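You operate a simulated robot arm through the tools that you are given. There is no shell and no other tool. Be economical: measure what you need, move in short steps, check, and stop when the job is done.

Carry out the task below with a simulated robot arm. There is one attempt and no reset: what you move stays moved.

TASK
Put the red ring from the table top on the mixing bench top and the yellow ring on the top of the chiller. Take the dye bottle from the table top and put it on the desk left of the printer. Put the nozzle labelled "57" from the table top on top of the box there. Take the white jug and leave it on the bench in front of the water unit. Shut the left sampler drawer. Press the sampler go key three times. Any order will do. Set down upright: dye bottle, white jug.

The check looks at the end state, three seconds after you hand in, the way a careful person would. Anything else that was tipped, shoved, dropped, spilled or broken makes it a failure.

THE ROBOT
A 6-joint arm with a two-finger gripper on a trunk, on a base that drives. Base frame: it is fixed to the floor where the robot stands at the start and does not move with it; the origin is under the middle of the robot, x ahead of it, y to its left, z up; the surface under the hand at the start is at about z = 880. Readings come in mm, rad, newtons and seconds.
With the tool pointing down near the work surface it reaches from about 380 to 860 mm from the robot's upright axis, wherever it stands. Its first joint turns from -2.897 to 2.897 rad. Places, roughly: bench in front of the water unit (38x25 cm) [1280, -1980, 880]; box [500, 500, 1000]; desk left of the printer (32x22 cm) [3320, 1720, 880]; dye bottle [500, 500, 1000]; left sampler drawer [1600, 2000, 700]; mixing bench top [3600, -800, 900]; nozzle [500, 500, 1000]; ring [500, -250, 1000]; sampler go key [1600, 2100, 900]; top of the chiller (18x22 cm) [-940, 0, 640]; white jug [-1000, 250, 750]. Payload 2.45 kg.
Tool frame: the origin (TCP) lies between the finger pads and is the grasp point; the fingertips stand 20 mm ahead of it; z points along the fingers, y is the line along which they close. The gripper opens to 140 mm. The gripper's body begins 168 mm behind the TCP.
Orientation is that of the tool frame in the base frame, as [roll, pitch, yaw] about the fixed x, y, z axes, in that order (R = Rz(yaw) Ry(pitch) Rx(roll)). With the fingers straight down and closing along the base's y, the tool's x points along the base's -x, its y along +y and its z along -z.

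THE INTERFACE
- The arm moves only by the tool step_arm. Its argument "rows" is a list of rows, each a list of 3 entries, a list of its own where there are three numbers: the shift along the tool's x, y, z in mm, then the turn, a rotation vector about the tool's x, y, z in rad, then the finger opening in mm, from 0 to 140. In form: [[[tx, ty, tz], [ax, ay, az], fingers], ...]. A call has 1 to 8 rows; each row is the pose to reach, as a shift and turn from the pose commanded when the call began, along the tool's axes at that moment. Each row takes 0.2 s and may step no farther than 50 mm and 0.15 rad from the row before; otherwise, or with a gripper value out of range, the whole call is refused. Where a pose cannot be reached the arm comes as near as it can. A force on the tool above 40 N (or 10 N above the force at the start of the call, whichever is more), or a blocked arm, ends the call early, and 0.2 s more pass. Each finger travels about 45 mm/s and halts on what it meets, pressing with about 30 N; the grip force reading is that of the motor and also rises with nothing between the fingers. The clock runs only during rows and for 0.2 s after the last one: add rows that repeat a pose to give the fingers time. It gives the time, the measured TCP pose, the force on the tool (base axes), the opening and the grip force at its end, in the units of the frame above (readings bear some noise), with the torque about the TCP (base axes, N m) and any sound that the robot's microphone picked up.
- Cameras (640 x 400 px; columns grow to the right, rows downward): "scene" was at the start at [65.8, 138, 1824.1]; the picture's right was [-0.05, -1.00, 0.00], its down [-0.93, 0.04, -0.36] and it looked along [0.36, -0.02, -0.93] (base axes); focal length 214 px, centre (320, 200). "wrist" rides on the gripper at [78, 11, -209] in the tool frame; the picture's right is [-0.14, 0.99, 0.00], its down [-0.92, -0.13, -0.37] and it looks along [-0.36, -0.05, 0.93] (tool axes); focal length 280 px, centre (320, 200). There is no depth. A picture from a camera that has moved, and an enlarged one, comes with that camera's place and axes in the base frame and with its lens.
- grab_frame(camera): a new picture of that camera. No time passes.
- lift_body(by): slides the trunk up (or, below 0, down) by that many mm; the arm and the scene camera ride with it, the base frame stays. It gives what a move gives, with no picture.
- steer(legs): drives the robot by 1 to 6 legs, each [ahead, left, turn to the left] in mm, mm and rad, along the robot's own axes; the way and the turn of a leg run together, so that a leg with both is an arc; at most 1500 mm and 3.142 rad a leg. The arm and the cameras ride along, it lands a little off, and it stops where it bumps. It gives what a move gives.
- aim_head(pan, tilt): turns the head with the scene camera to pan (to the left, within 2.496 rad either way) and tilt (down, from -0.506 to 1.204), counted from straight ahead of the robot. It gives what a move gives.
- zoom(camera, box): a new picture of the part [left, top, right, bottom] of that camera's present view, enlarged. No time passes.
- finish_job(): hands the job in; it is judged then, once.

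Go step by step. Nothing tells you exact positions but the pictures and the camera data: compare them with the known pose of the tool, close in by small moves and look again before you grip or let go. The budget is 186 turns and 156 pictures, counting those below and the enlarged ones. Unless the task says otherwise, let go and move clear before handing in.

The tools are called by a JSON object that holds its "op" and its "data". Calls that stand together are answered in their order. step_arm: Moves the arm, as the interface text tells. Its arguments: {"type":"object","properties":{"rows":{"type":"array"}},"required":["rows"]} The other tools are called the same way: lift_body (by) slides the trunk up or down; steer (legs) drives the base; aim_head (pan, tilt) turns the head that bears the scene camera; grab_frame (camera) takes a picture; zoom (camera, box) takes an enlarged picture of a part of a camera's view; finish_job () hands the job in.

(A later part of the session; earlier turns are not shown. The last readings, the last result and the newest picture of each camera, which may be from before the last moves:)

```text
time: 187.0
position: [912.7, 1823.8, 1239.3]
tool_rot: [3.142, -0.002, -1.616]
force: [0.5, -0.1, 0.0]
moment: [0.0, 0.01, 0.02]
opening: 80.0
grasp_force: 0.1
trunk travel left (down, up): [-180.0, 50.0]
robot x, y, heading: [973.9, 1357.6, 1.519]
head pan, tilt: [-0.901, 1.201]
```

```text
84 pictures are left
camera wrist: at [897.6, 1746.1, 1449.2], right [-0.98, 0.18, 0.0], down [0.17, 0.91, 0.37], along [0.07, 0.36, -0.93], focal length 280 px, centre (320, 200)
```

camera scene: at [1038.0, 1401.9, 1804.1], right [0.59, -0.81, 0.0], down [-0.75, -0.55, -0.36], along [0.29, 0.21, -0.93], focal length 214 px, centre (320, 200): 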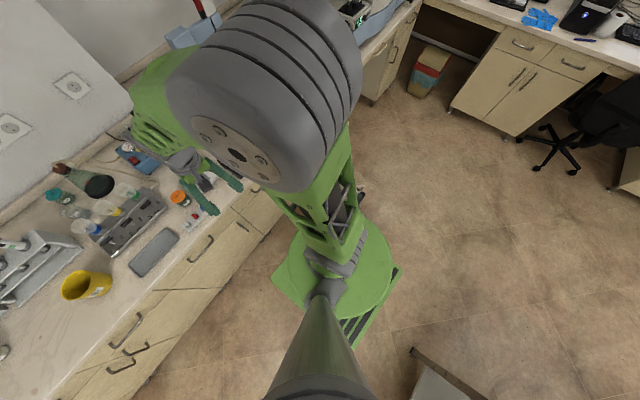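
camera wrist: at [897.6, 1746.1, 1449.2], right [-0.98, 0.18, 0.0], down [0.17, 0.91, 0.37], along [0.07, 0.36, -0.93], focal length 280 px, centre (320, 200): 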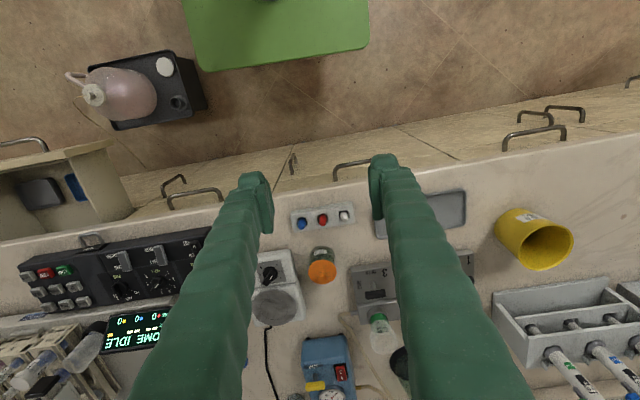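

Clear of the stool now. I'll swing the arm to the right above the sampler and drive forward a bit.

{"op": "step_arm", "data": {"rows": [[[0, -48, 0], [0, 0, 0], 40], [[0, -96, 0], [0, 0, 0], 20], [[0, -144, 0], [0, 0, 0], 0], [[0, -192, 0], [0, 0, 0], 0], [[0, -240, 0], [0, 0, 0], 0], [[0, -288, 0], [0, 0, 0], 0], [[0, -336, 0], [0, 0, 0], 0], [[0, -384, 0], [0, 0, 0], 0]]}}

{"op": "steer", "data": {"legs": [[200, 0, 0.04]]}}

{"op": "grab_frame", "data": {"camera": "wrist"}}

{"op": "aim_head", "data": {"pan": -0.7, "tilt": 0.8}}

{"op": "grab_frame", "data": {"camera": "scene"}}

```text
time: 188.8
position: [1298.9, 1807.1, 1239.7]
tool_rot: [3.141, -0.002, -1.617]
force: [-0.4, -0.2, 0.7]
moment: [-0.01, 0.11, 0.0]
opening: 0.1
grasp_force: 29.3
trunk travel left (down, up): [-180.0, 50.0]
robot x, y, heading: [975.0, 1358.8, 1.527]
head pan, tilt: [-0.901, 1.201]
```

```text
time: 190.4
position: [1282.9, 2020.7, 1240.1]
tool_rot: [3.141, -0.002, -1.576]
force: [-0.1, 1.0, -0.5]
moment: [-0.06, 0.01, -0.02]
opening: 0.0
grasp_force: 29.5
trunk travel left (down, up): [-180.0, 50.0]
robot x, y, heading: [977.9, 1554.5, 1.567]
head pan, tilt: [-0.901, 1.201]
```

```text
83 pictures are left
camera wrist: at [1271.6, 1943.4, 1448.9], right [-0.99, 0.14, 0.0], down [0.13, 0.92, 0.37], along [0.05, 0.36, -0.93], focal length 280 px, centre (320, 200)
```

wrist: 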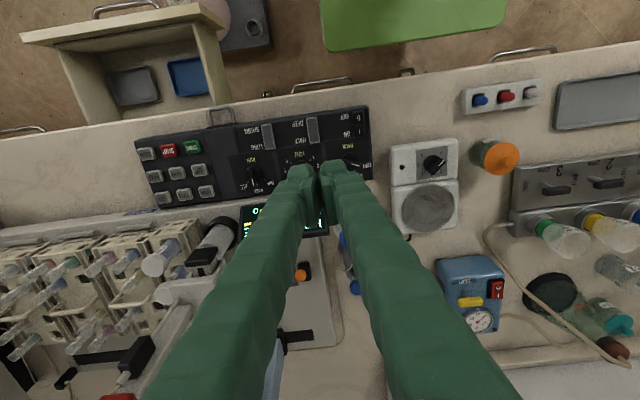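

```text
time: 191.2
position: [1283.4, 2019.0, 1240.6]
tool_rot: [-3.14, -0.002, -1.577]
force: [0.1, 0.6, -0.7]
moment: [0.02, 0.02, 0.0]
opening: 0.0
grasp_force: 29.6
trunk travel left (down, up): [-180.0, 50.0]
robot x, y, heading: [978.4, 1560.6, 1.566]
head pan, tilt: [-0.7, 0.799]
```

```text
82 pictures are left
camera scene: at [892.4, 1632.0, 1931.7], right [0.76, -0.65, 0.0], down [-0.47, -0.55, -0.7], along [0.45, 0.53, -0.72], focal length 214 px, centre (320, 200)
```

scene: 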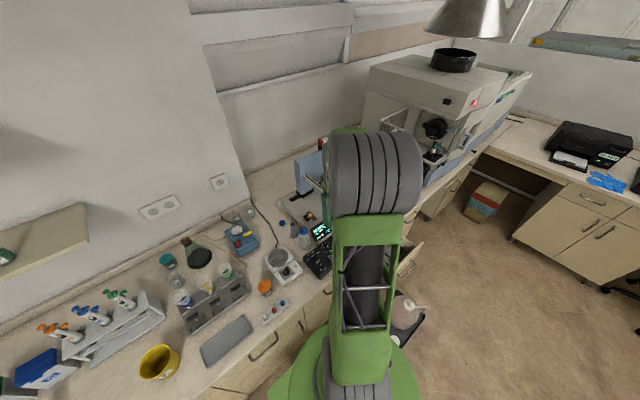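

GO appears at about (1603, 2096). I'll shift right slightly for reach, then bring the closed fingertips above the key.

{"op": "steer", "data": {"legs": [[0, -80, 0]]}}

{"op": "step_arm", "data": {"rows": [[[-15, -45, 0], [0, 0, 0], 0], [[-30, -90, 0], [0, 0, 0], 0], [[-45, -135, 0], [0, 0, 0], 0], [[-60, -180, 0], [0, 0, 0], 0], [[-76, -220, 0], [0, 0, 0], 0], [[-76, -236, 45], [0, 0, 0], 0], [[-76, -236, 90], [0, 0, 0], 0], [[-76, -236, 130], [0, 0, 0], 0]]}}

{"op": "grab_frame", "data": {"camera": "wrist"}}

```text
time: 192.6
position: [1362.4, 2019.3, 1240.4]
tool_rot: [3.141, -0.001, -1.573]
force: [0.5, 0.4, -0.5]
moment: [0.0, 0.08, -0.01]
opening: 0.0
grasp_force: 29.2
trunk travel left (down, up): [-180.0, 50.0]
robot x, y, heading: [1058.9, 1561.6, 1.568]
head pan, tilt: [-0.7, 0.799]
```

```text
time: 194.4
position: [1598.6, 2094.7, 1110.8]
tool_rot: [-3.141, -0.003, -1.576]
force: [-0.5, -0.2, 0.0]
moment: [-0.03, -0.01, 0.01]
opening: 0.1
grasp_force: 29.5
trunk travel left (down, up): [-180.0, 50.0]
robot x, y, heading: [1060.0, 1560.8, 1.568]
head pan, tilt: [-0.7, 0.799]
```

```text
81 pictures are left
camera wrist: at [1587.5, 2017.7, 1320.0], right [-0.99, 0.14, 0.0], down [0.13, 0.92, 0.37], along [0.05, 0.36, -0.93], focal length 280 px, centre (320, 200)
```

wrist: 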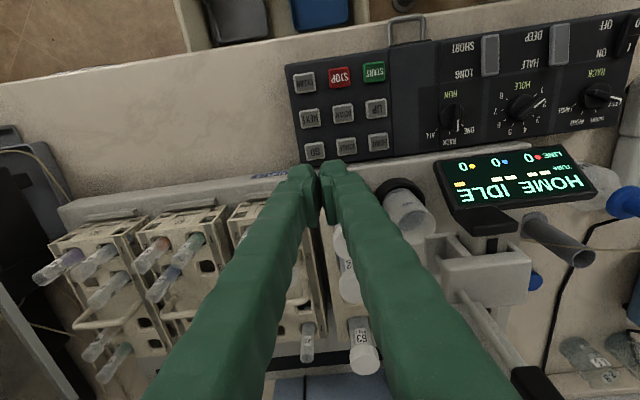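

GO is directly ahead of the fingertips. I'll descend to about 40 mm above it and check.

{"op": "step_arm", "data": {"rows": [[[-1, -6, 40], [0, 0, 0], 0], [[-1, -6, 80], [0, 0, 0], 0], [[-1, -6, 115], [0, 0, 0], 0], [[-1, -6, 130], [0, 0, 0], 0]]}}

{"op": "grab_frame", "data": {"camera": "wrist"}}

{"op": "zoom", "data": {"camera": "scene", "box": [290, 200, 450, 300]}}

```text
time: 195.4
position: [1604.4, 2096.6, 981.0]
tool_rot: [-3.141, -0.002, -1.574]
force: [-1.1, 0.5, 0.6]
moment: [-0.01, -0.04, -0.03]
opening: 0.0
grasp_force: 29.8
trunk travel left (down, up): [-180.0, 50.0]
robot x, y, heading: [1060.4, 1555.1, 1.57]
head pan, tilt: [-0.7, 0.799]
```

```text
80 pictures are left
camera wrist: at [1593.0, 2018.3, 1189.5], right [-0.99, 0.14, 0.0], down [0.13, 0.92, 0.37], along [0.05, 0.36, -0.93], focal length 280 px, centre (320, 200)
```

wrist: 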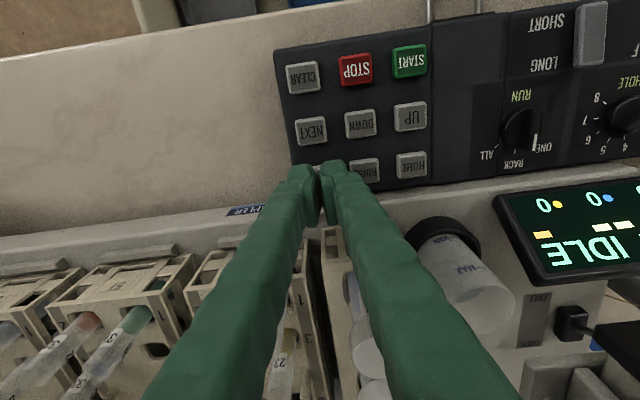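

```text
4.00 times, centred on (370, 250) of scene
camera zoom: at [972.1, 1631.6, 1931.8], right [0.76, -0.65, 0.0], down [-0.46, -0.55, -0.7], along [0.45, 0.53, -0.72], focal length 858 px, centre (120, 0)
```

zoom: 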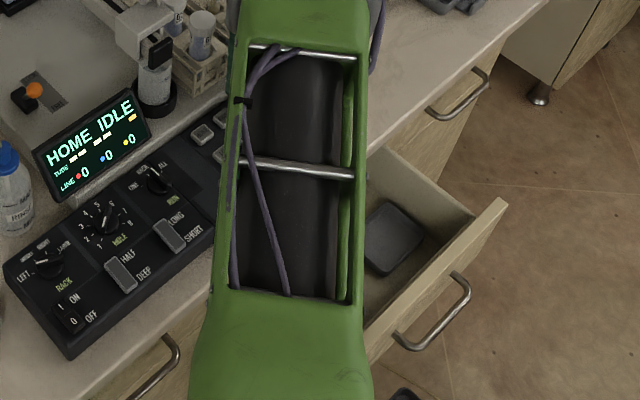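

The fingertips line up with GO. I'll approach slowly, watching force and sound.

{"op": "step_arm", "data": {"rows": [[[-2, 0, 15], [0, 0, 0], 0], [[-2, 0, 22], [0, 0, 0], 0], [[-2, 0, 26], [0, 0, 0], 0], [[-2, 0, 29], [0, 0, 0], 0]]}}

{"op": "zoom", "data": {"camera": "wrist", "box": [240, 80, 432, 200]}}

```text
time: 196.4
position: [1604.5, 2099.3, 952.8]
tool_rot: [-3.14, 0.0, -1.577]
force: [-1.1, -0.9, 7.6]
moment: [-0.01, 0.07, -0.01]
opening: 6.0
grasp_force: 29.4
trunk travel left (down, up): [-180.0, 50.0]
robot x, y, heading: [1060.0, 1559.6, 1.569]
head pan, tilt: [-0.7, 0.799]
heard: click
```

```text
3.33 times, centred on (336, 140) of wrist
camera zoom: at [1592.5, 2020.3, 1161.7], right [-0.99, 0.14, 0.0], down [0.13, 0.92, 0.37], along [0.05, 0.36, -0.93], focal length 935 px, centre (267, 400)
```

zoom: 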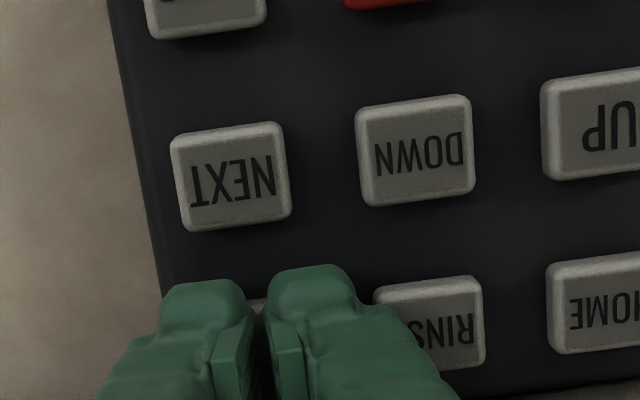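

One click was heard. I'll raise, let the fingers close again, and check the display.

{"op": "step_arm", "data": {"rows": [[[0, -2, -12], [0, 0, 0], 0], [[0, -2, -12], [0, 0, 0], 0]]}}

{"op": "grab_frame", "data": {"camera": "wrist"}}

```text
time: 197.0
position: [1605.9, 2098.3, 962.9]
tool_rot: [-3.141, -0.002, -1.576]
force: [-0.1, 0.9, 0.6]
moment: [0.0, 0.01, 0.01]
opening: 0.2
grasp_force: 29.3
trunk travel left (down, up): [-180.0, 50.0]
robot x, y, heading: [1062.3, 1558.5, 1.568]
head pan, tilt: [-0.7, 0.799]
```

```text
77 pictures are left
camera wrist: at [1595.0, 2020.7, 1172.7], right [-0.99, 0.14, 0.0], down [0.13, 0.92, 0.37], along [0.05, 0.36, -0.93], focal length 280 px, centre (320, 200)
```

wrist: 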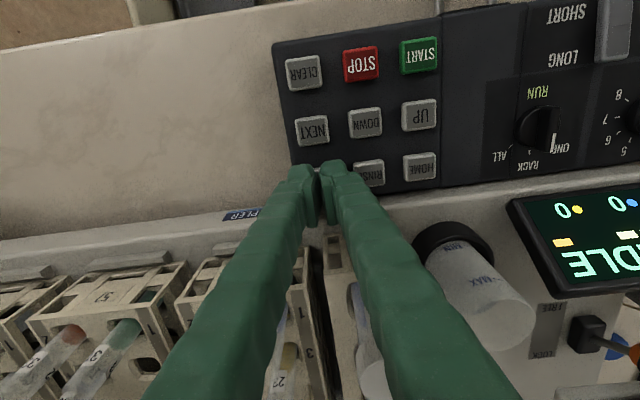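

{"op": "zoom", "data": {"camera": "scene", "box": [280, 205, 376, 265]}}

```text
6.67 times, centred on (328, 235) of scene
camera zoom: at [972.2, 1631.7, 1931.8], right [0.76, -0.65, 0.0], down [-0.46, -0.55, -0.7], along [0.45, 0.53, -0.72], focal length 1430 px, centre (267, -33)
```

zoom: 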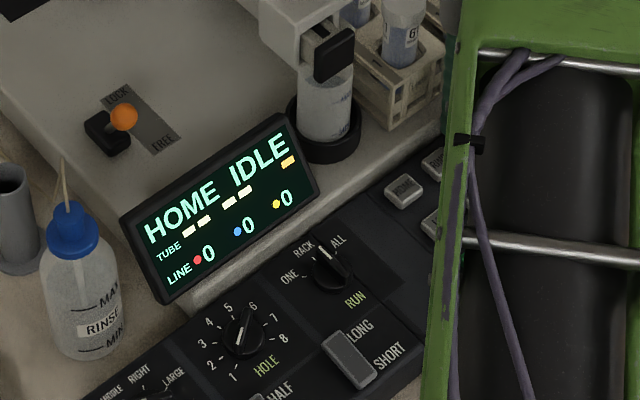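

The first press is done, with GO clear of its neighbours. Second press now.

{"op": "step_arm", "data": {"rows": [[[0, 0, 8], [0, 0, 0], 0], [[0, 0, 12], [0, 0, 0], 0], [[0, 0, 6], [0, 0, 0], 0], [[0, 0, 0], [0, 0, 0], 0], [[0, 0, 0], [0, 0, 0], 0]]}}

```text
time: 198.2
position: [1607.0, 2098.0, 963.7]
tool_rot: [3.141, -0.003, -1.574]
force: [0.1, -0.2, -0.3]
moment: [-0.03, -0.04, 0.02]
opening: 0.0
grasp_force: 29.4
trunk travel left (down, up): [-180.0, 50.0]
robot x, y, heading: [1060.8, 1559.2, 1.567]
head pan, tilt: [-0.7, 0.799]
heard: click
```

Second click heard. Third press.

{"op": "step_arm", "data": {"rows": [[[0, 1, 8], [0, 0, 0], 0], [[0, 1, 12], [0, 0, 0], 0], [[0, 1, 6], [0, 0, 0], 0], [[0, 0, 0], [0, 0, 0], 0], [[0, 0, -40], [0, 0, 0], 0], [[0, 0, -85], [0, 0, 0], 0], [[0, 0, -130], [0, 0, 0], 0]]}}

{"op": "grab_frame", "data": {"camera": "wrist"}}

{"op": "zoom", "data": {"camera": "scene", "box": [280, 205, 376, 265]}}

```text
time: 199.8
position: [1606.5, 2099.4, 1092.5]
tool_rot: [-3.141, -0.001, -1.576]
force: [-0.3, -0.1, -0.4]
moment: [0.01, 0.01, 0.02]
opening: 0.2
grasp_force: 29.8
trunk travel left (down, up): [-180.0, 50.0]
robot x, y, heading: [1060.6, 1553.9, 1.564]
head pan, tilt: [-0.7, 0.799]
heard: click
```

```text
75 pictures are left
camera wrist: at [1594.2, 2020.7, 1302.0], right [-0.99, 0.14, 0.0], down [0.13, 0.92, 0.37], along [0.05, 0.36, -0.93], focal length 280 px, centre (320, 200)
```

wrist: 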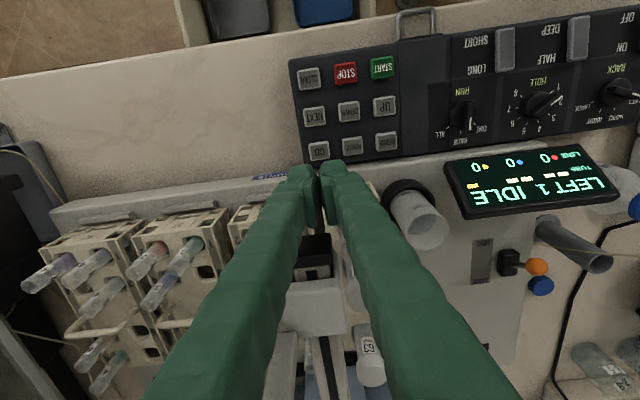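

```text
6.67 times, centred on (328, 235) of scene
camera zoom: at [971.2, 1630.7, 1931.9], right [0.76, -0.65, 0.0], down [-0.46, -0.55, -0.7], along [0.45, 0.53, -0.72], focal length 1430 px, centre (267, -33)
```

zoom: 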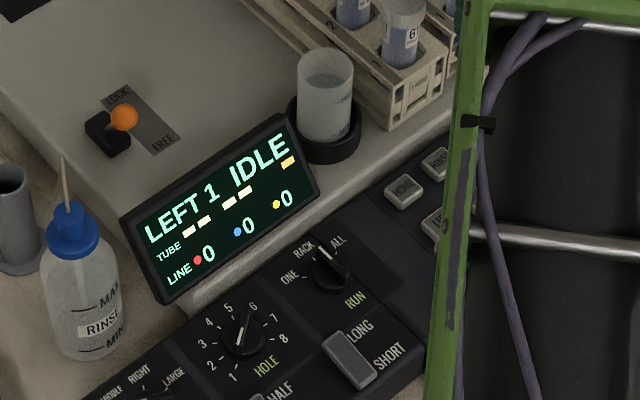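

Three clicks, and the display now reads LEFT 1 IDLE. I'll back the arm off over the open drawer and look at its front.

{"op": "step_arm", "data": {"rows": [[[0, 0, -45], [0, 0, 0], 0], [[45, 0, -70], [0, 0, 0], 0], [[94, 0, -70], [0, 0, 0], 0], [[143, 0, -70], [0, 0, 0], 0], [[192, 0, -70], [0, 0, 0], 0], [[241, 0, -70], [0, 0, 0], 0], [[290, 0, -70], [0, 0, 0], 0], [[339, 0, -70], [0, 0, 0], 0]]}}

{"op": "step_arm", "data": {"rows": [[[45, -10, 0], [0, 0, 0], 0], [[90, -14, 0], [0, 0, 0], 0], [[90, -14, 0], [0, 0, 0], 0]]}}

{"op": "grab_frame", "data": {"camera": "wrist"}}

{"op": "aim_head", "data": {"pan": -0.9, "tilt": 0.7}}

{"op": "grab_frame", "data": {"camera": "scene"}}

```text
refused: row 2 steps farther than a row can; nothing moved
```

```text
time: 200.6
position: [1619.4, 2006.7, 1092.6]
tool_rot: [3.141, -0.004, -1.573]
force: [-0.2, 0.6, -0.4]
moment: [-0.05, 0.0, 0.03]
opening: 0.0
grasp_force: 29.4
trunk travel left (down, up): [-180.0, 50.0]
robot x, y, heading: [1063.7, 1557.9, 1.567]
head pan, tilt: [-0.7, 0.799]
```

```text
73 pictures are left
camera wrist: at [1608.6, 1929.1, 1301.4], right [-0.99, 0.14, 0.0], down [0.13, 0.92, 0.37], along [0.05, 0.36, -0.93], focal length 280 px, centre (320, 200)
```

wrist: 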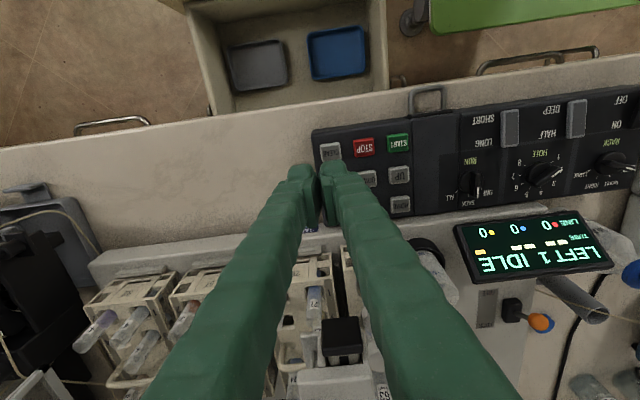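

```text
time: 201.3
position: [1620.7, 2006.5, 1092.0]
tool_rot: [3.142, -0.001, -1.576]
force: [0.1, -0.5, 0.0]
moment: [-0.03, -0.02, -0.03]
opening: 0.2
grasp_force: 29.5
trunk travel left (down, up): [-180.0, 50.0]
robot x, y, heading: [1062.8, 1557.6, 1.571]
head pan, tilt: [-0.901, 0.7]
```

```text
72 pictures are left
camera scene: at [986.6, 1622.6, 1940.0], right [0.62, -0.79, 0.0], down [-0.51, -0.4, -0.76], along [0.6, 0.47, -0.64], focal length 214 px, centre (320, 200)
```

scene: 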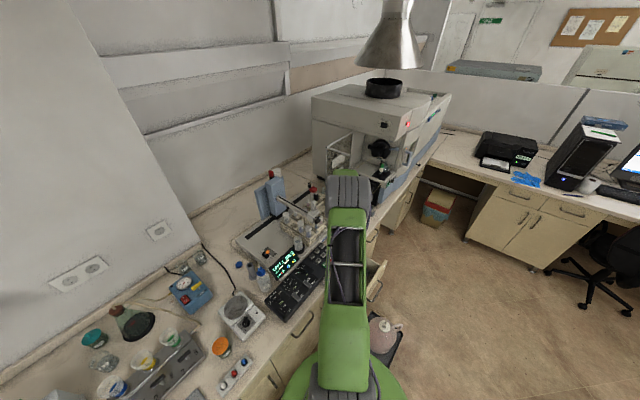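

I'll continue backing off to y ≈ 1660.

{"op": "step_arm", "data": {"rows": [[[48, 0, 0], [0, 0, 0], 0], [[96, 0, 0], [0, 0, 0], 0], [[144, 0, 0], [0, 0, 0], 0], [[192, 0, 0], [0, 0, 0], 0], [[240, 0, 0], [0, 0, 0], 0], [[288, 0, 0], [0, 0, 0], 0], [[336, 0, 0], [0, 0, 0], 0], [[366, 0, 0], [0, 0, 0], 0]]}}

{"op": "grab_frame", "data": {"camera": "wrist"}}

```text
time: 203.1
position: [1616.7, 1642.5, 1093.7]
tool_rot: [-3.14, -0.002, -1.575]
force: [0.9, 0.2, -0.7]
moment: [0.01, -0.01, 0.06]
opening: 0.2
grasp_force: 29.5
trunk travel left (down, up): [-180.0, 50.0]
robot x, y, heading: [1060.0, 1557.6, 1.564]
head pan, tilt: [-0.901, 0.7]
```

```text
71 pictures are left
camera wrist: at [1606.5, 1564.9, 1301.8], right [-0.99, 0.14, 0.0], down [0.13, 0.92, 0.37], along [0.05, 0.36, -0.93], focal length 280 px, centre (320, 200)
```

wrist: 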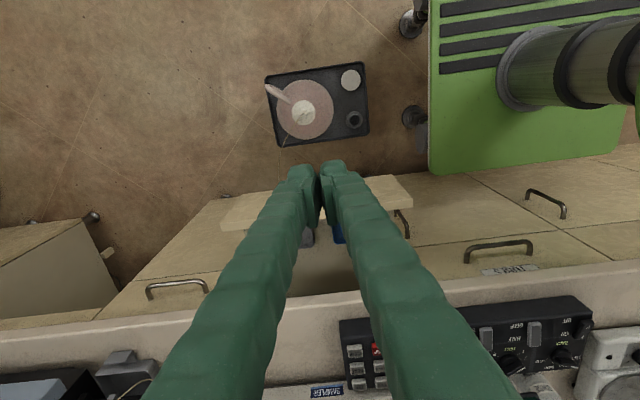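

The drawer panel spans z ≈ 677–800 at y ≈ 1800. I'll tilt the tool so that the closed fingers point towards it.

{"op": "step_arm", "data": {"rows": [[[0, 0, 0], [0, -0.15, 0], 0], [[0, 0, 0], [0, -0.3, 0], 0], [[0, 0, 0], [0, -0.45, 0], 0], [[0, 0, 0], [0, -0.6, 0], 0], [[0, 0, 0], [0, -0.75, 0], 0], [[0, 0, 0], [0, -0.9, 0], 0], [[0, 0, 0], [0, -1.05, 0], 0], [[0, 0, 0], [0, -1.2, 0], 0]]}}

{"op": "grab_frame", "data": {"camera": "wrist"}}

{"op": "grab_frame", "data": {"camera": "scene"}}

```text
time: 204.9
position: [1618.7, 1642.4, 1094.8]
tool_rot: [-3.139, 1.202, -1.57]
force: [0.1, 0.1, 0.8]
moment: [0.0, -0.02, 0.03]
opening: 0.0
grasp_force: 29.3
trunk travel left (down, up): [-180.0, 50.0]
robot x, y, heading: [1059.5, 1558.6, 1.57]
head pan, tilt: [-0.901, 0.7]
```

```text
70 pictures are left
camera wrist: at [1607.7, 1419.1, 1096.9], right [-0.99, 0.05, 0.13], down [0.13, -0.01, 0.99], along [0.05, 1.0, 0.01], focal length 280 px, centre (320, 200)
```

wrist: 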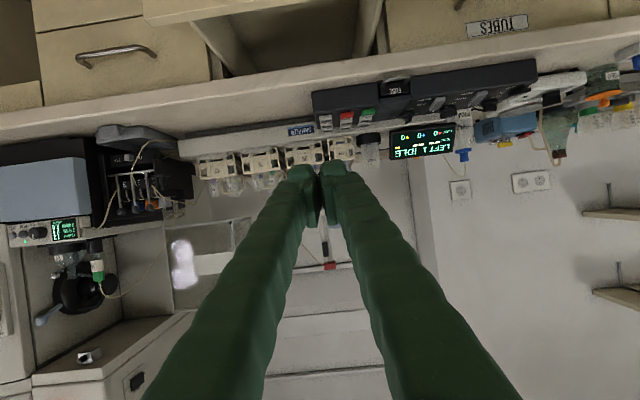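

```text
69 pictures are left
camera scene: at [987.2, 1621.9, 1940.1], right [0.62, -0.79, 0.0], down [-0.51, -0.4, -0.76], along [0.6, 0.47, -0.64], focal length 214 px, centre (320, 200)
```

scene: 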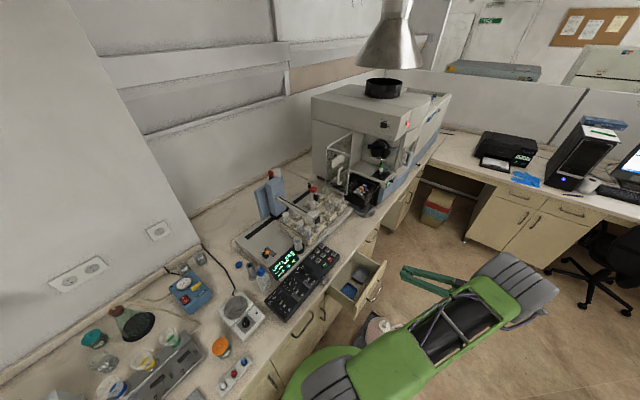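

The tilt worked. I'll lower the trunk and then check the height relative to the drawer panel.

{"op": "lift_body", "data": {"by": -180}}

{"op": "step_arm", "data": {"rows": [[[38, -5, 15], [0, 0, 0], 0], [[76, -10, 30], [0, 0, 0], 0], [[114, -15, 44], [0, 0, 0], 0], [[137, -15, 53], [0, 0, 0], 0], [[137, -15, 53], [0, 0, 0], 0]]}}

{"op": "grab_frame", "data": {"camera": "wrist"}}

{"op": "zoom", "data": {"camera": "scene", "box": [300, 220, 460, 320]}}

```text
time: 206.9
position: [1619.0, 1642.0, 913.7]
tool_rot: [-3.139, 1.198, -1.573]
force: [0.4, -0.2, 0.4]
moment: [0.03, 0.0, 0.03]
opening: 0.0
grasp_force: 29.3
trunk travel left (down, up): [0.0, 230.0]
robot x, y, heading: [1061.3, 1559.4, 1.561]
head pan, tilt: [-0.901, 0.7]
```

```text
time: 208.1
position: [1634.4, 1640.2, 767.8]
tool_rot: [-3.14, 1.198, -1.572]
force: [1.2, 0.0, 0.8]
moment: [0.01, 0.02, -0.03]
opening: 0.0
grasp_force: 29.8
trunk travel left (down, up): [0.0, 230.0]
robot x, y, heading: [1059.9, 1560.1, 1.567]
head pan, tilt: [-0.901, 0.7]
```

```text
68 pictures are left
camera wrist: at [1623.5, 1417.3, 770.8], right [-0.99, 0.05, 0.13], down [0.13, -0.01, 0.99], along [0.05, 1.0, 0.0], focal length 280 px, centre (320, 200)
```

wrist: 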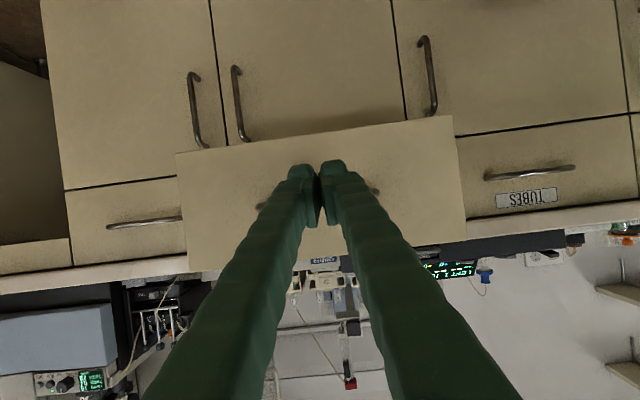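

```text
4.00 times, centred on (380, 270) of scene
camera zoom: at [986.7, 1622.4, 1760.1], right [0.62, -0.79, 0.0], down [-0.51, -0.4, -0.76], along [0.6, 0.47, -0.64], focal length 858 px, centre (80, -80)
```

zoom: 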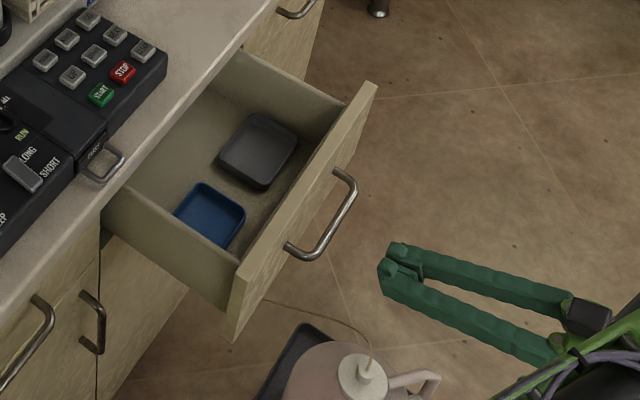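

The handle is at mid-panel, so I'll push beside it at x ≈ 1525. I'll shift sideways and approach the panel.

{"op": "step_arm", "data": {"rows": [[[0, 40, 0], [0, 0, 0], 0], [[0, 80, 0], [0, 0, 0], 0], [[0, 110, 0], [0, 0, 0], 0], [[-16, 110, 42], [0, 0, 0], 0], [[-32, 110, 84], [0, 0, 0], 0], [[-40, 110, 103], [0, 0, 0], 0]]}}

{"op": "zoom", "data": {"camera": "scene", "box": [300, 220, 460, 320]}}

{"op": "grab_frame", "data": {"camera": "wrist"}}

```text
time: 209.5
position: [1526.8, 1752.1, 768.2]
tool_rot: [3.121, 1.198, -1.588]
force: [0.2, 0.1, -0.9]
moment: [-0.05, -0.01, 0.01]
opening: 0.0
grasp_force: 29.7
trunk travel left (down, up): [0.0, 230.0]
robot x, y, heading: [1057.7, 1561.3, 1.566]
head pan, tilt: [-0.901, 0.7]
```

```text
4.00 times, centred on (380, 270) of scene
camera zoom: at [986.6, 1623.0, 1760.0], right [0.62, -0.79, 0.0], down [-0.51, -0.4, -0.76], along [0.6, 0.47, -0.64], focal length 858 px, centre (80, -80)
```

zoom: 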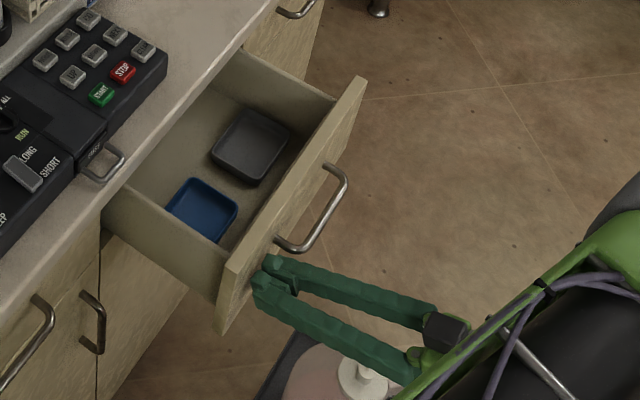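

```text
65 pictures are left
camera wrist: at [1516.1, 1528.8, 771.7], right [-0.99, 0.05, 0.14], down [0.14, -0.01, 0.99], along [0.05, 1.0, 0.0], focal length 280 px, centre (320, 200)
```

wrist: 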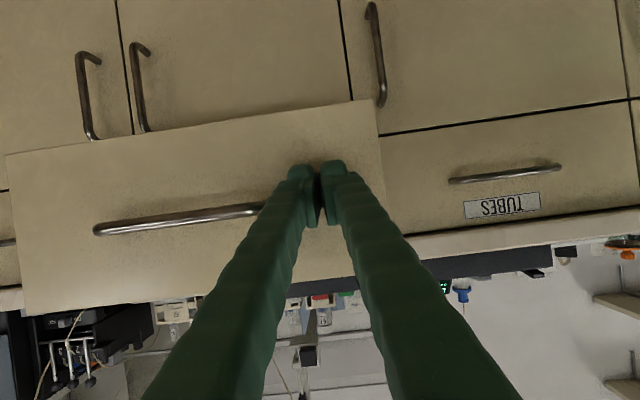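

The fingertips have just met the panel. I'll push the drawer in along +y.

{"op": "step_arm", "data": {"rows": [[[-11, 0, 28], [0, 0, 0], 0], [[-22, 0, 56], [0, 0, 0], 0], [[-33, 0, 84], [0, 0, 0], 0], [[-43, 0, 112], [0, 0, 0], 0], [[-54, 0, 140], [0, 0, 0], 0], [[-65, 0, 168], [0, 0, 0], 0]]}}

{"op": "zoom", "data": {"camera": "scene", "box": [300, 200, 460, 300]}}

{"op": "grab_frame", "data": {"camera": "wrist"}}

```text
time: 210.9
position: [1545.6, 1935.1, 769.5]
tool_rot: [3.097, 1.196, -1.603]
force: [-21.1, 2.2, -4.7]
moment: [-0.06, 0.06, 0.08]
opening: 0.3
grasp_force: 29.5
out of reach, approached as far as the arm can: row 1, 2, 3, 4, 5, 6
trunk travel left (down, up): [0.0, 230.0]
robot x, y, heading: [1058.0, 1558.5, 1.566]
head pan, tilt: [-0.901, 0.7]
```

```text
4.00 times, centred on (380, 250) of scene
camera zoom: at [984.9, 1623.3, 1759.9], right [0.62, -0.79, 0.0], down [-0.51, -0.4, -0.77], along [0.6, 0.47, -0.64], focal length 858 px, centre (80, 0)
```

zoom: 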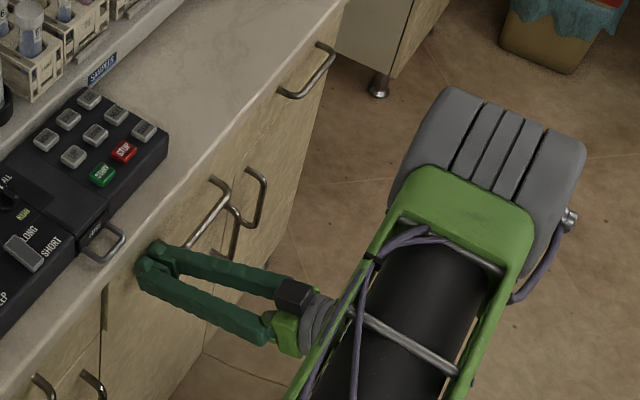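

```text
63 pictures are left
camera wrist: at [1536.8, 1711.0, 774.6], right [-0.99, 0.04, 0.14], down [0.14, 0.0, 0.99], along [0.04, 1.0, 0.0], focal length 280 px, centre (320, 200)
```

wrist: 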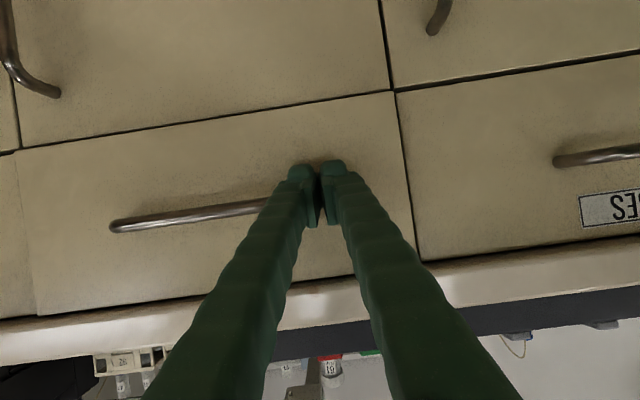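

The drawer is nearly or fully in; the arm is at its limit in this pose. I'll back off a little and inspect the gap.

{"op": "step_arm", "data": {"rows": [[[11, 5, -28], [0, 0, 0], 0], [[22, 10, -56], [0, 0, 0], 0], [[33, 10, -84], [0, 0, 0], 0], [[43, 10, -112], [0, 0, 0], 0], [[54, 10, -140], [0, 0, 0], 0]]}}

{"op": "grab_frame", "data": {"camera": "wrist"}}

{"op": "zoom", "data": {"camera": "scene", "box": [300, 200, 396, 260]}}

```text
time: 211.3
position: [1545.8, 1916.6, 770.8]
tool_rot: [3.094, 1.197, -1.601]
force: [-6.5, 0.0, 3.1]
moment: [0.13, 0.05, 0.02]
opening: 0.1
grasp_force: 29.7
out of reach, approached as far as the arm can: row 1
trunk travel left (down, up): [0.0, 230.0]
robot x, y, heading: [1063.0, 1559.7, 1.565]
head pan, tilt: [-0.901, 0.7]
stopped in row 1: the force on the tool passed its limit at 42 N (the readings are from after the stop); the commanded pose is now the measured one
```

```text
62 pictures are left
camera wrist: at [1537.3, 1693.6, 774.3], right [-0.99, 0.04, 0.15], down [0.14, 0.0, 0.99], along [0.04, 1.0, 0.0], focal length 280 px, centre (320, 200)
```

wrist: 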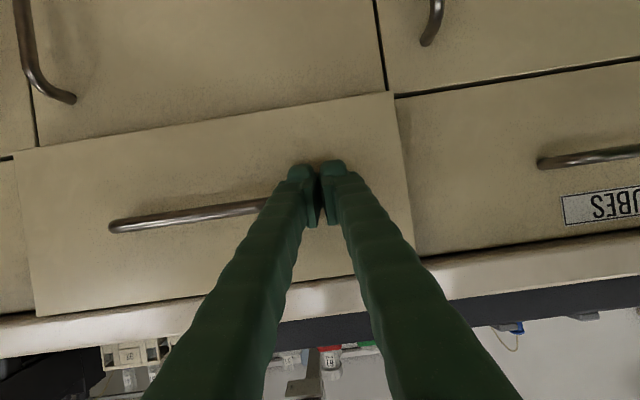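

```text
6.67 times, centred on (348, 230) of scene
camera zoom: at [986.2, 1622.7, 1760.1], right [0.62, -0.79, 0.0], down [-0.51, -0.4, -0.76], along [0.6, 0.47, -0.64], focal length 1430 px, centre (133, 0)
```

zoom: 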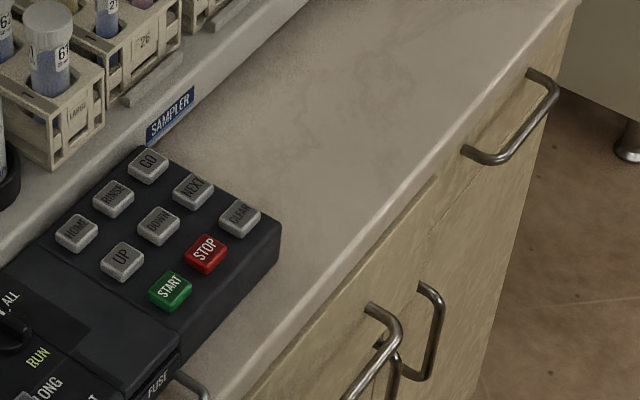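

The finger is rubbing on the handle end. I'll slide sideways away from the handle first, then back off.

{"op": "step_arm", "data": {"rows": [[[0, 8, 0], [0, 0, 0], 0], [[0, 16, 0], [0, 0, 0], 0], [[0, 20, 0], [0, 0, 0], 0]]}}

{"op": "grab_frame", "data": {"camera": "wrist"}}

```text
time: 212.1
position: [1540.1, 1915.4, 772.8]
tool_rot: [3.076, 1.192, -1.617]
force: [-0.5, -0.3, -0.2]
moment: [-0.03, -0.02, 0.01]
opening: 0.0
grasp_force: 29.3
out of reach, approached as far as the arm can: row 1, 2, 3
trunk travel left (down, up): [0.0, 230.0]
robot x, y, heading: [1058.9, 1557.2, 1.57]
head pan, tilt: [-0.901, 0.7]
```

```text
60 pictures are left
camera wrist: at [1532.9, 1692.4, 777.5], right [-0.99, 0.03, 0.15], down [0.15, 0.0, 0.99], along [0.03, 1.0, 0.0], focal length 280 px, centre (320, 200)
```

wrist: 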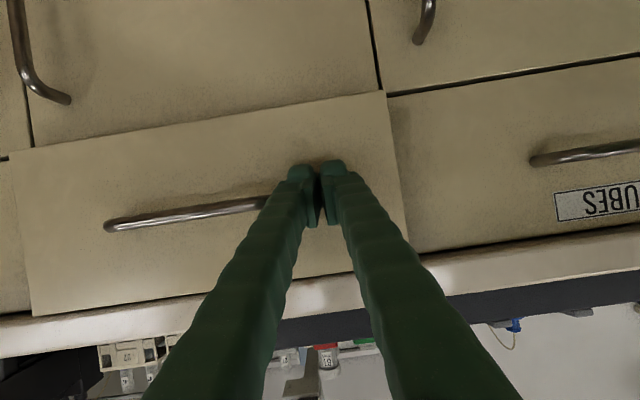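

Force is relieved. I'll back straight off.

{"op": "step_arm", "data": {"rows": [[[5, 0, -14], [0, 0, 0], 0], [[11, 0, -28], [0, 0, 0], 0], [[22, 0, -56], [0, 0, 0], 0], [[33, 0, -84], [0, 0, 0], 0], [[43, 0, -112], [0, 0, 0], 0]]}}

{"op": "grab_frame", "data": {"camera": "wrist"}}

```text
time: 213.3
position: [1541.1, 1794.9, 774.1]
tool_rot: [3.098, 1.194, -1.601]
force: [0.5, 0.5, -0.7]
moment: [-0.02, 0.0, -0.01]
opening: 0.0
grasp_force: 29.5
trunk travel left (down, up): [0.0, 230.0]
robot x, y, heading: [1060.9, 1559.7, 1.568]
head pan, tilt: [-0.901, 0.7]
```

```text
59 pictures are left
camera wrist: at [1531.6, 1572.0, 778.6], right [-0.99, 0.04, 0.14], down [0.14, 0.0, 0.99], along [0.04, 1.0, 0.0], focal length 280 px, centre (320, 200)
```

wrist: 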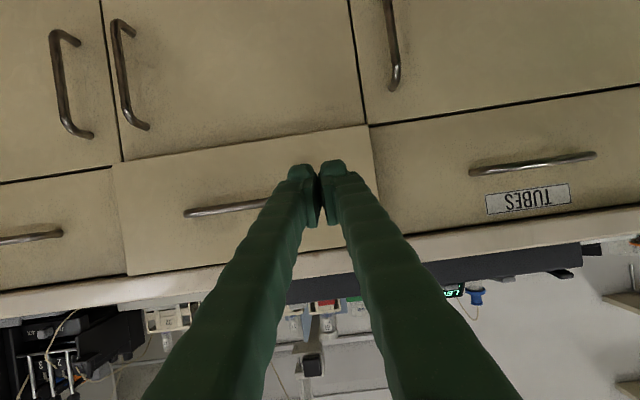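

Freed. I'll yaw the tool towards +x for better reach before finishing the push.

{"op": "step_arm", "data": {"rows": [[[0, 0, 0], [0.116, 0, 0.045], 0], [[0, 0, 0], [0.233, 0, 0.09], 0], [[0, 0, 0], [0.35, 0, 0.136], 0], [[0, 0, 0], [0.466, 0, 0.181], 0], [[0, 0, 0], [0.466, 0, 0.181], 0]]}}

{"op": "grab_frame", "data": {"camera": "wrist"}}

```text
time: 214.5
position: [1625.7, 1770.3, 794.8]
tool_rot: [2.958, 1.169, -2.195]
force: [-0.5, -0.3, 1.1]
moment: [0.01, 0.02, 0.01]
opening: 0.0
grasp_force: 30.0
out of reach, approached as far as the arm can: row 1, 2, 3, 4, 5
trunk travel left (down, up): [0.0, 230.0]
robot x, y, heading: [1058.4, 1553.1, 1.572]
head pan, tilt: [-0.901, 0.7]
```

```text
58 pictures are left
camera wrist: at [1518.6, 1574.9, 805.5], right [-0.86, 0.48, 0.2], down [0.19, -0.07, 0.98], along [0.48, 0.88, -0.03], focal length 280 px, centre (320, 200)
```

wrist: 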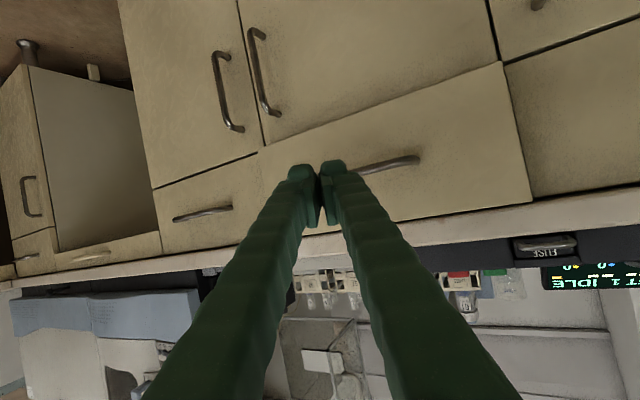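

The wrist is too close to the robot here; the far (right) side of the handle suits the arm better. I'll move towards +x and look.

{"op": "step_arm", "data": {"rows": [[[-1, -41, 17], [0, 0, 0], 0], [[-2, -82, 34], [0, 0, 0], 0], [[-3, -122, 50], [0, 0, 0], 0], [[-3, -122, 50], [0, 0, 0], 0]]}}

```text
time: 215.5
position: [1752.9, 1759.7, 774.5]
tool_rot: [2.956, 1.165, -2.197]
force: [-0.1, -0.3, 0.0]
moment: [0.03, 0.0, 0.0]
opening: 0.1
grasp_force: 29.2
trunk travel left (down, up): [0.0, 230.0]
robot x, y, heading: [1060.2, 1557.4, 1.572]
head pan, tilt: [-0.901, 0.7]
```

Reachable again. I'll straighten the tool to point along +y.

{"op": "step_arm", "data": {"rows": [[[0, 0, 0], [-0.135, 0.01, -0.056], 0], [[0, 0, 0], [-0.27, 0.02, -0.112], 0], [[0, 0, 0], [-0.405, 0.03, -0.168], 0], [[0, 0, 0], [-0.54, 0.04, -0.224], 0], [[0, 0, 0], [-0.54, 0.04, -0.224], 0]]}}

{"op": "grab_frame", "data": {"camera": "wrist"}}

```text
time: 216.7
position: [1744.7, 1761.0, 773.8]
tool_rot: [2.949, 1.169, -1.617]
force: [-0.1, 0.6, -0.3]
moment: [0.02, -0.02, -0.01]
opening: 0.0
grasp_force: 29.3
out of reach, approached as far as the arm can: row 4, 5
trunk travel left (down, up): [0.0, 230.0]
robot x, y, heading: [1059.6, 1559.9, 1.569]
head pan, tilt: [-0.901, 0.7]
```

```text
57 pictures are left
camera wrist: at [1763.1, 1539.6, 784.3], right [-0.98, -0.07, 0.2], down [0.2, 0.04, 0.98], along [-0.08, 1.0, -0.03], focal length 280 px, centre (320, 200)
```

wrist: 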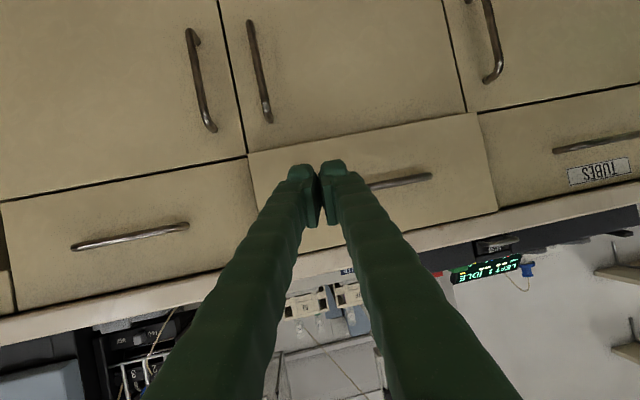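

Positioned right of the handle. I'll push along +y until the drawer seats.

{"op": "step_arm", "data": {"rows": [[[-18, -11, 41], [0, 0, 0], 0], [[-36, -20, 82], [0, 0, 0], 0], [[-51, -25, 119], [0, 0, 0], 0], [[-57, -27, 132], [0, 0, 0], 0], [[-62, -29, 145], [0, 0, 0], 0], [[-67, -30, 156], [0, 0, 0], 0], [[-71, -31, 165], [0, 0, 0], 0]]}}

{"op": "grab_frame", "data": {"camera": "wrist"}}

```text
time: 218.3
position: [1756.5, 1942.3, 772.9]
tool_rot: [2.945, 1.17, -1.617]
force: [-2.0, -9.6, 0.3]
moment: [0.06, -0.04, -0.03]
opening: 0.1
grasp_force: 29.2
out of reach, approached as far as the arm can: row 6, 7
trunk travel left (down, up): [0.0, 230.0]
robot x, y, heading: [1057.3, 1556.2, 1.568]
head pan, tilt: [-0.901, 0.7]
```

```text
56 pictures are left
camera wrist: at [1775.7, 1719.5, 782.6], right [-0.98, -0.08, 0.2], down [0.2, 0.04, 0.98], along [-0.08, 1.0, -0.02], focal length 280 px, centre (320, 200)
```

wrist: 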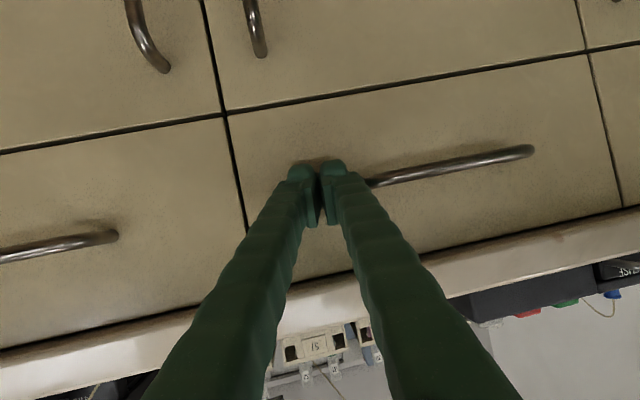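

The panel looks flush with its neighbours. I'll push a few more mm to be sure, then check.

{"op": "step_arm", "data": {"rows": [[[-3, 0, 6], [0, 0, 0], 0], [[-5, 0, 12], [0, 0, 0], 0], [[-7, 0, 18], [0, 0, 0], 0]]}}

```text
time: 218.8
position: [1757.1, 1941.5, 771.9]
tool_rot: [2.944, 1.167, -1.623]
force: [-0.2, -7.9, -0.9]
moment: [0.05, 0.15, -0.07]
opening: 0.1
grasp_force: 29.7
trunk travel left (down, up): [0.0, 230.0]
robot x, y, heading: [1061.8, 1557.9, 1.563]
head pan, tilt: [-0.901, 0.7]
stopped in row 2: the force on the tool passed its limit at 46 N (the readings are from after the stop); the commanded pose is now the measured one
```

It is seated at the hard stop. I'll back straight off and verify.

{"op": "step_arm", "data": {"rows": [[[4, -2, -9], [0, 0, 0], 0], [[16, 2, -36], [0, 0, 0], 0], [[34, 8, -80], [0, 0, 0], 0], [[52, 14, -124], [0, 0, 0], 0], [[70, 20, -165], [0, 0, 0], 0]]}}

{"op": "grab_frame", "data": {"camera": "wrist"}}

{"op": "zoom", "data": {"camera": "scene", "box": [300, 200, 460, 300]}}

```text
time: 220.0
position: [1745.0, 1764.4, 783.2]
tool_rot: [2.944, 1.169, -1.621]
force: [-0.4, 0.5, 1.0]
moment: [-0.01, 0.01, -0.03]
opening: 0.2
grasp_force: 29.9
out of reach, approached as far as the arm can: row 3, 4, 5
trunk travel left (down, up): [0.0, 230.0]
robot x, y, heading: [1058.8, 1556.0, 1.562]
head pan, tilt: [-0.901, 0.7]
```

```text
55 pictures are left
camera wrist: at [1764.8, 1541.2, 792.6], right [-0.98, -0.08, 0.2], down [0.2, 0.04, 0.98], along [-0.08, 1.0, -0.03], focal length 280 px, centre (320, 200)
```

wrist: 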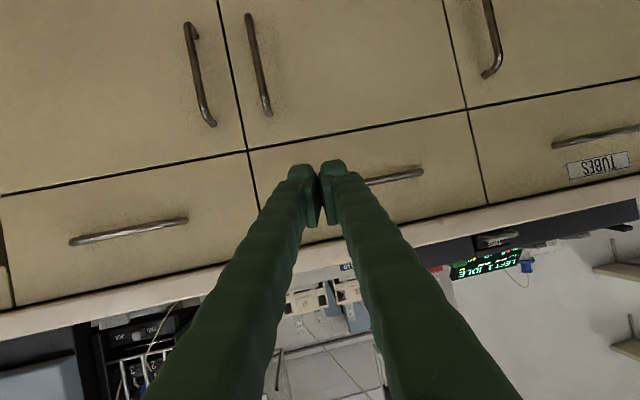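

```text
4.00 times, centred on (380, 250) of scene
camera zoom: at [986.1, 1622.0, 1760.1], right [0.62, -0.79, 0.0], down [-0.51, -0.4, -0.77], along [0.6, 0.47, -0.64], focal length 858 px, centre (80, 0)
```

zoom: 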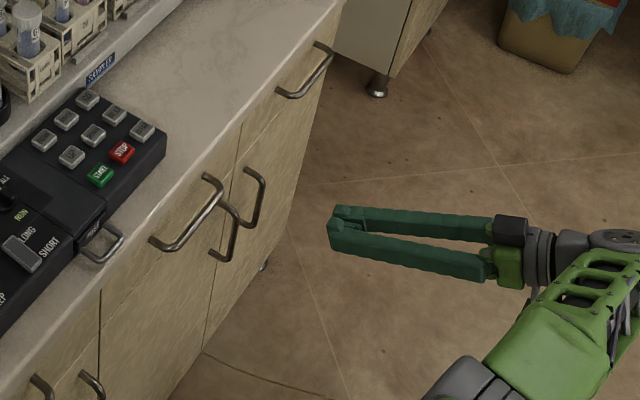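

The drawer is shut. I'll raise the trunk, then bring the tool back to pointing straight down.

{"op": "lift_body", "data": {"by": 200}}

{"op": "step_arm", "data": {"rows": [[[0, 20, -30], [0.1, 0, 0], 0], [[0, 40, -60], [0.197, 0, 0], 0], [[0, 40, -60], [0.197, 0, 0], 0]]}}

{"op": "step_arm", "data": {"rows": [[[0, 0, 0], [0, 0.146, 0], 0], [[0, 0, 0], [0, 0.292, 0], 0], [[0, 0, 0], [0, 0.438, 0], 0], [[0, 0, 0], [0, 0.584, 0], 0], [[0, 0, 0], [0, 0.73, 0], 0], [[0, 0, 0], [0, 0.876, 0], 0], [[0, 0, 0], [0, 1.022, 0], 0], [[0, 0, 0], [0, 1.168, 0], 0]]}}

```text
time: 222.1
position: [1746.3, 1764.4, 982.5]
tool_rot: [2.943, 1.169, -1.624]
force: [-1.1, 0.6, -0.3]
moment: [0.01, 0.02, -0.02]
opening: 0.0
grasp_force: 29.3
trunk travel left (down, up): [-200.0, 30.0]
robot x, y, heading: [1058.6, 1560.6, 1.565]
head pan, tilt: [-0.901, 0.7]
```

```text
time: 222.9
position: [1737.0, 1698.4, 874.1]
tool_rot: [3.141, 1.169, -1.621]
force: [-0.2, -0.1, -0.2]
moment: [0.01, 0.0, 0.03]
opening: 0.0
grasp_force: 28.9
out of reach, approached as far as the arm can: row 1, 2, 3
trunk travel left (down, up): [-200.0, 30.0]
robot x, y, heading: [1059.2, 1557.7, 1.567]
head pan, tilt: [-0.901, 0.7]
```

```text
time: 224.7
position: [1756.3, 1696.6, 680.2]
tool_rot: [3.138, -0.003, -1.62]
force: [0.3, -0.4, -0.4]
moment: [-0.02, -0.02, 0.01]
opening: 0.1
grasp_force: 29.2
out of reach, approached as far as the arm can: row 1, 2, 3, 4, 5, 6, 7, 8
trunk travel left (down, up): [-200.0, 30.0]
robot x, y, heading: [1061.4, 1561.0, 1.565]
head pan, tilt: [-0.901, 0.7]
```

The tool points down but sank to z = 680. I'll check around before raising it.

{"op": "grab_frame", "data": {"camera": "wrist"}}

{"op": "grab_frame", "data": {"camera": "scene"}}

```text
53 pictures are left
camera wrist: at [1741.3, 1619.6, 889.5], right [-0.98, 0.19, 0.0], down [0.18, 0.91, 0.36], along [0.07, 0.36, -0.93], focal length 280 px, centre (320, 200)
```

wrist: 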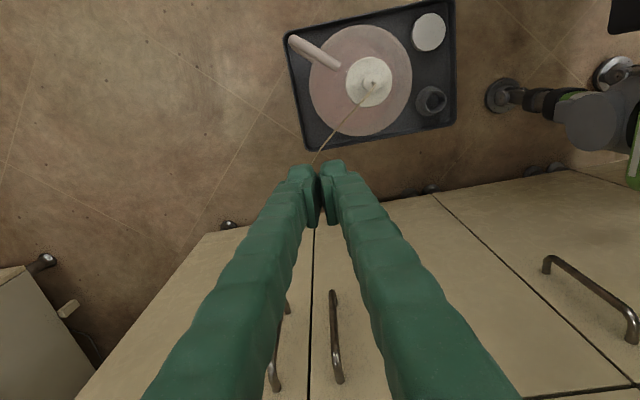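

```text
52 pictures are left
camera scene: at [986.1, 1622.9, 1960.0], right [0.62, -0.79, 0.0], down [-0.51, -0.4, -0.76], along [0.6, 0.47, -0.64], focal length 214 px, centre (320, 200)
```

scene: 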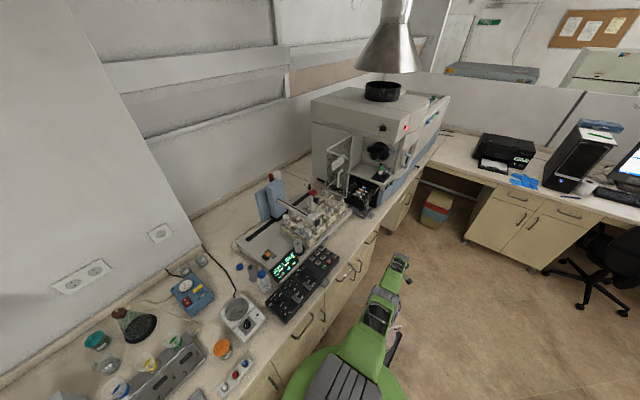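

Nothing touched; the jug stands below and beside. I'll raise straight up.

{"op": "step_arm", "data": {"rows": [[[0, 0, -40], [0, 0, 0], 0], [[0, 0, -80], [0, 0, 0], 0], [[0, 0, -120], [0, 0, 0], 0], [[0, 0, -160], [0, 0, 0], 0], [[0, 0, -200], [0, 0, 0], 0], [[0, 0, -240], [0, 0, 0], 0], [[0, 0, -280], [0, 0, 0], 0], [[0, 0, -320], [0, 0, 0], 0]]}}

{"op": "grab_frame", "data": {"camera": "scene"}}

```text
time: 226.5
position: [1756.3, 1696.6, 679.7]
tool_rot: [-3.141, 0.0, -1.622]
force: [0.4, -0.7, -0.7]
moment: [-0.02, 0.0, -0.04]
opening: 0.0
grasp_force: 29.5
out of reach, approached as far as the arm can: row 1, 2, 3, 4, 5, 6, 7, 8
trunk travel left (down, up): [-200.0, 30.0]
robot x, y, heading: [1056.9, 1558.7, 1.567]
head pan, tilt: [-0.901, 0.7]
```

```text
51 pictures are left
camera scene: at [986.3, 1622.1, 1960.1], right [0.62, -0.79, 0.0], down [-0.51, -0.4, -0.76], along [0.6, 0.47, -0.64], focal length 214 px, centre (320, 200)
```

scene: 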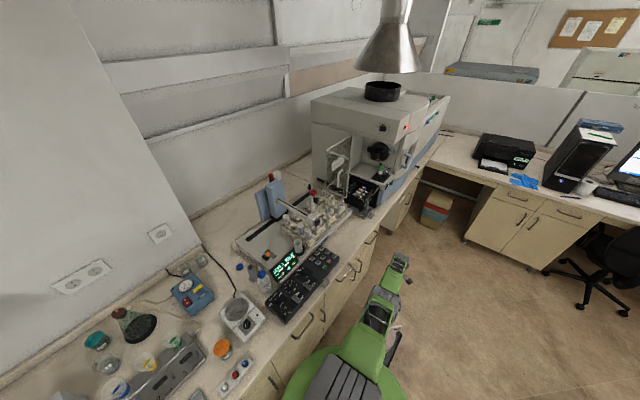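

The arm seems caught at a joint limit. I'll try a different direction: in towards the robot.

{"op": "step_arm", "data": {"rows": [[[0, 30, -10], [0, 0, 0], 0], [[0, 60, -20], [0, 0, 0], 0], [[0, 90, -30], [0, 0, 0], 0]]}}

```text
time: 227.5
position: [1867.9, 1728.9, 793.5]
tool_rot: [-2.825, 0.054, -1.613]
force: [0.8, 0.2, -1.5]
moment: [-0.01, 0.02, -0.01]
opening: 0.1
grasp_force: 29.4
out of reach, approached as far as the arm can: row 1, 2
trunk travel left (down, up): [-200.0, 30.0]
robot x, y, heading: [1058.5, 1557.5, 1.564]
head pan, tilt: [-0.901, 0.7]
stopped in row 3: the arm was blocked; the commanded pose is now the measured one
```

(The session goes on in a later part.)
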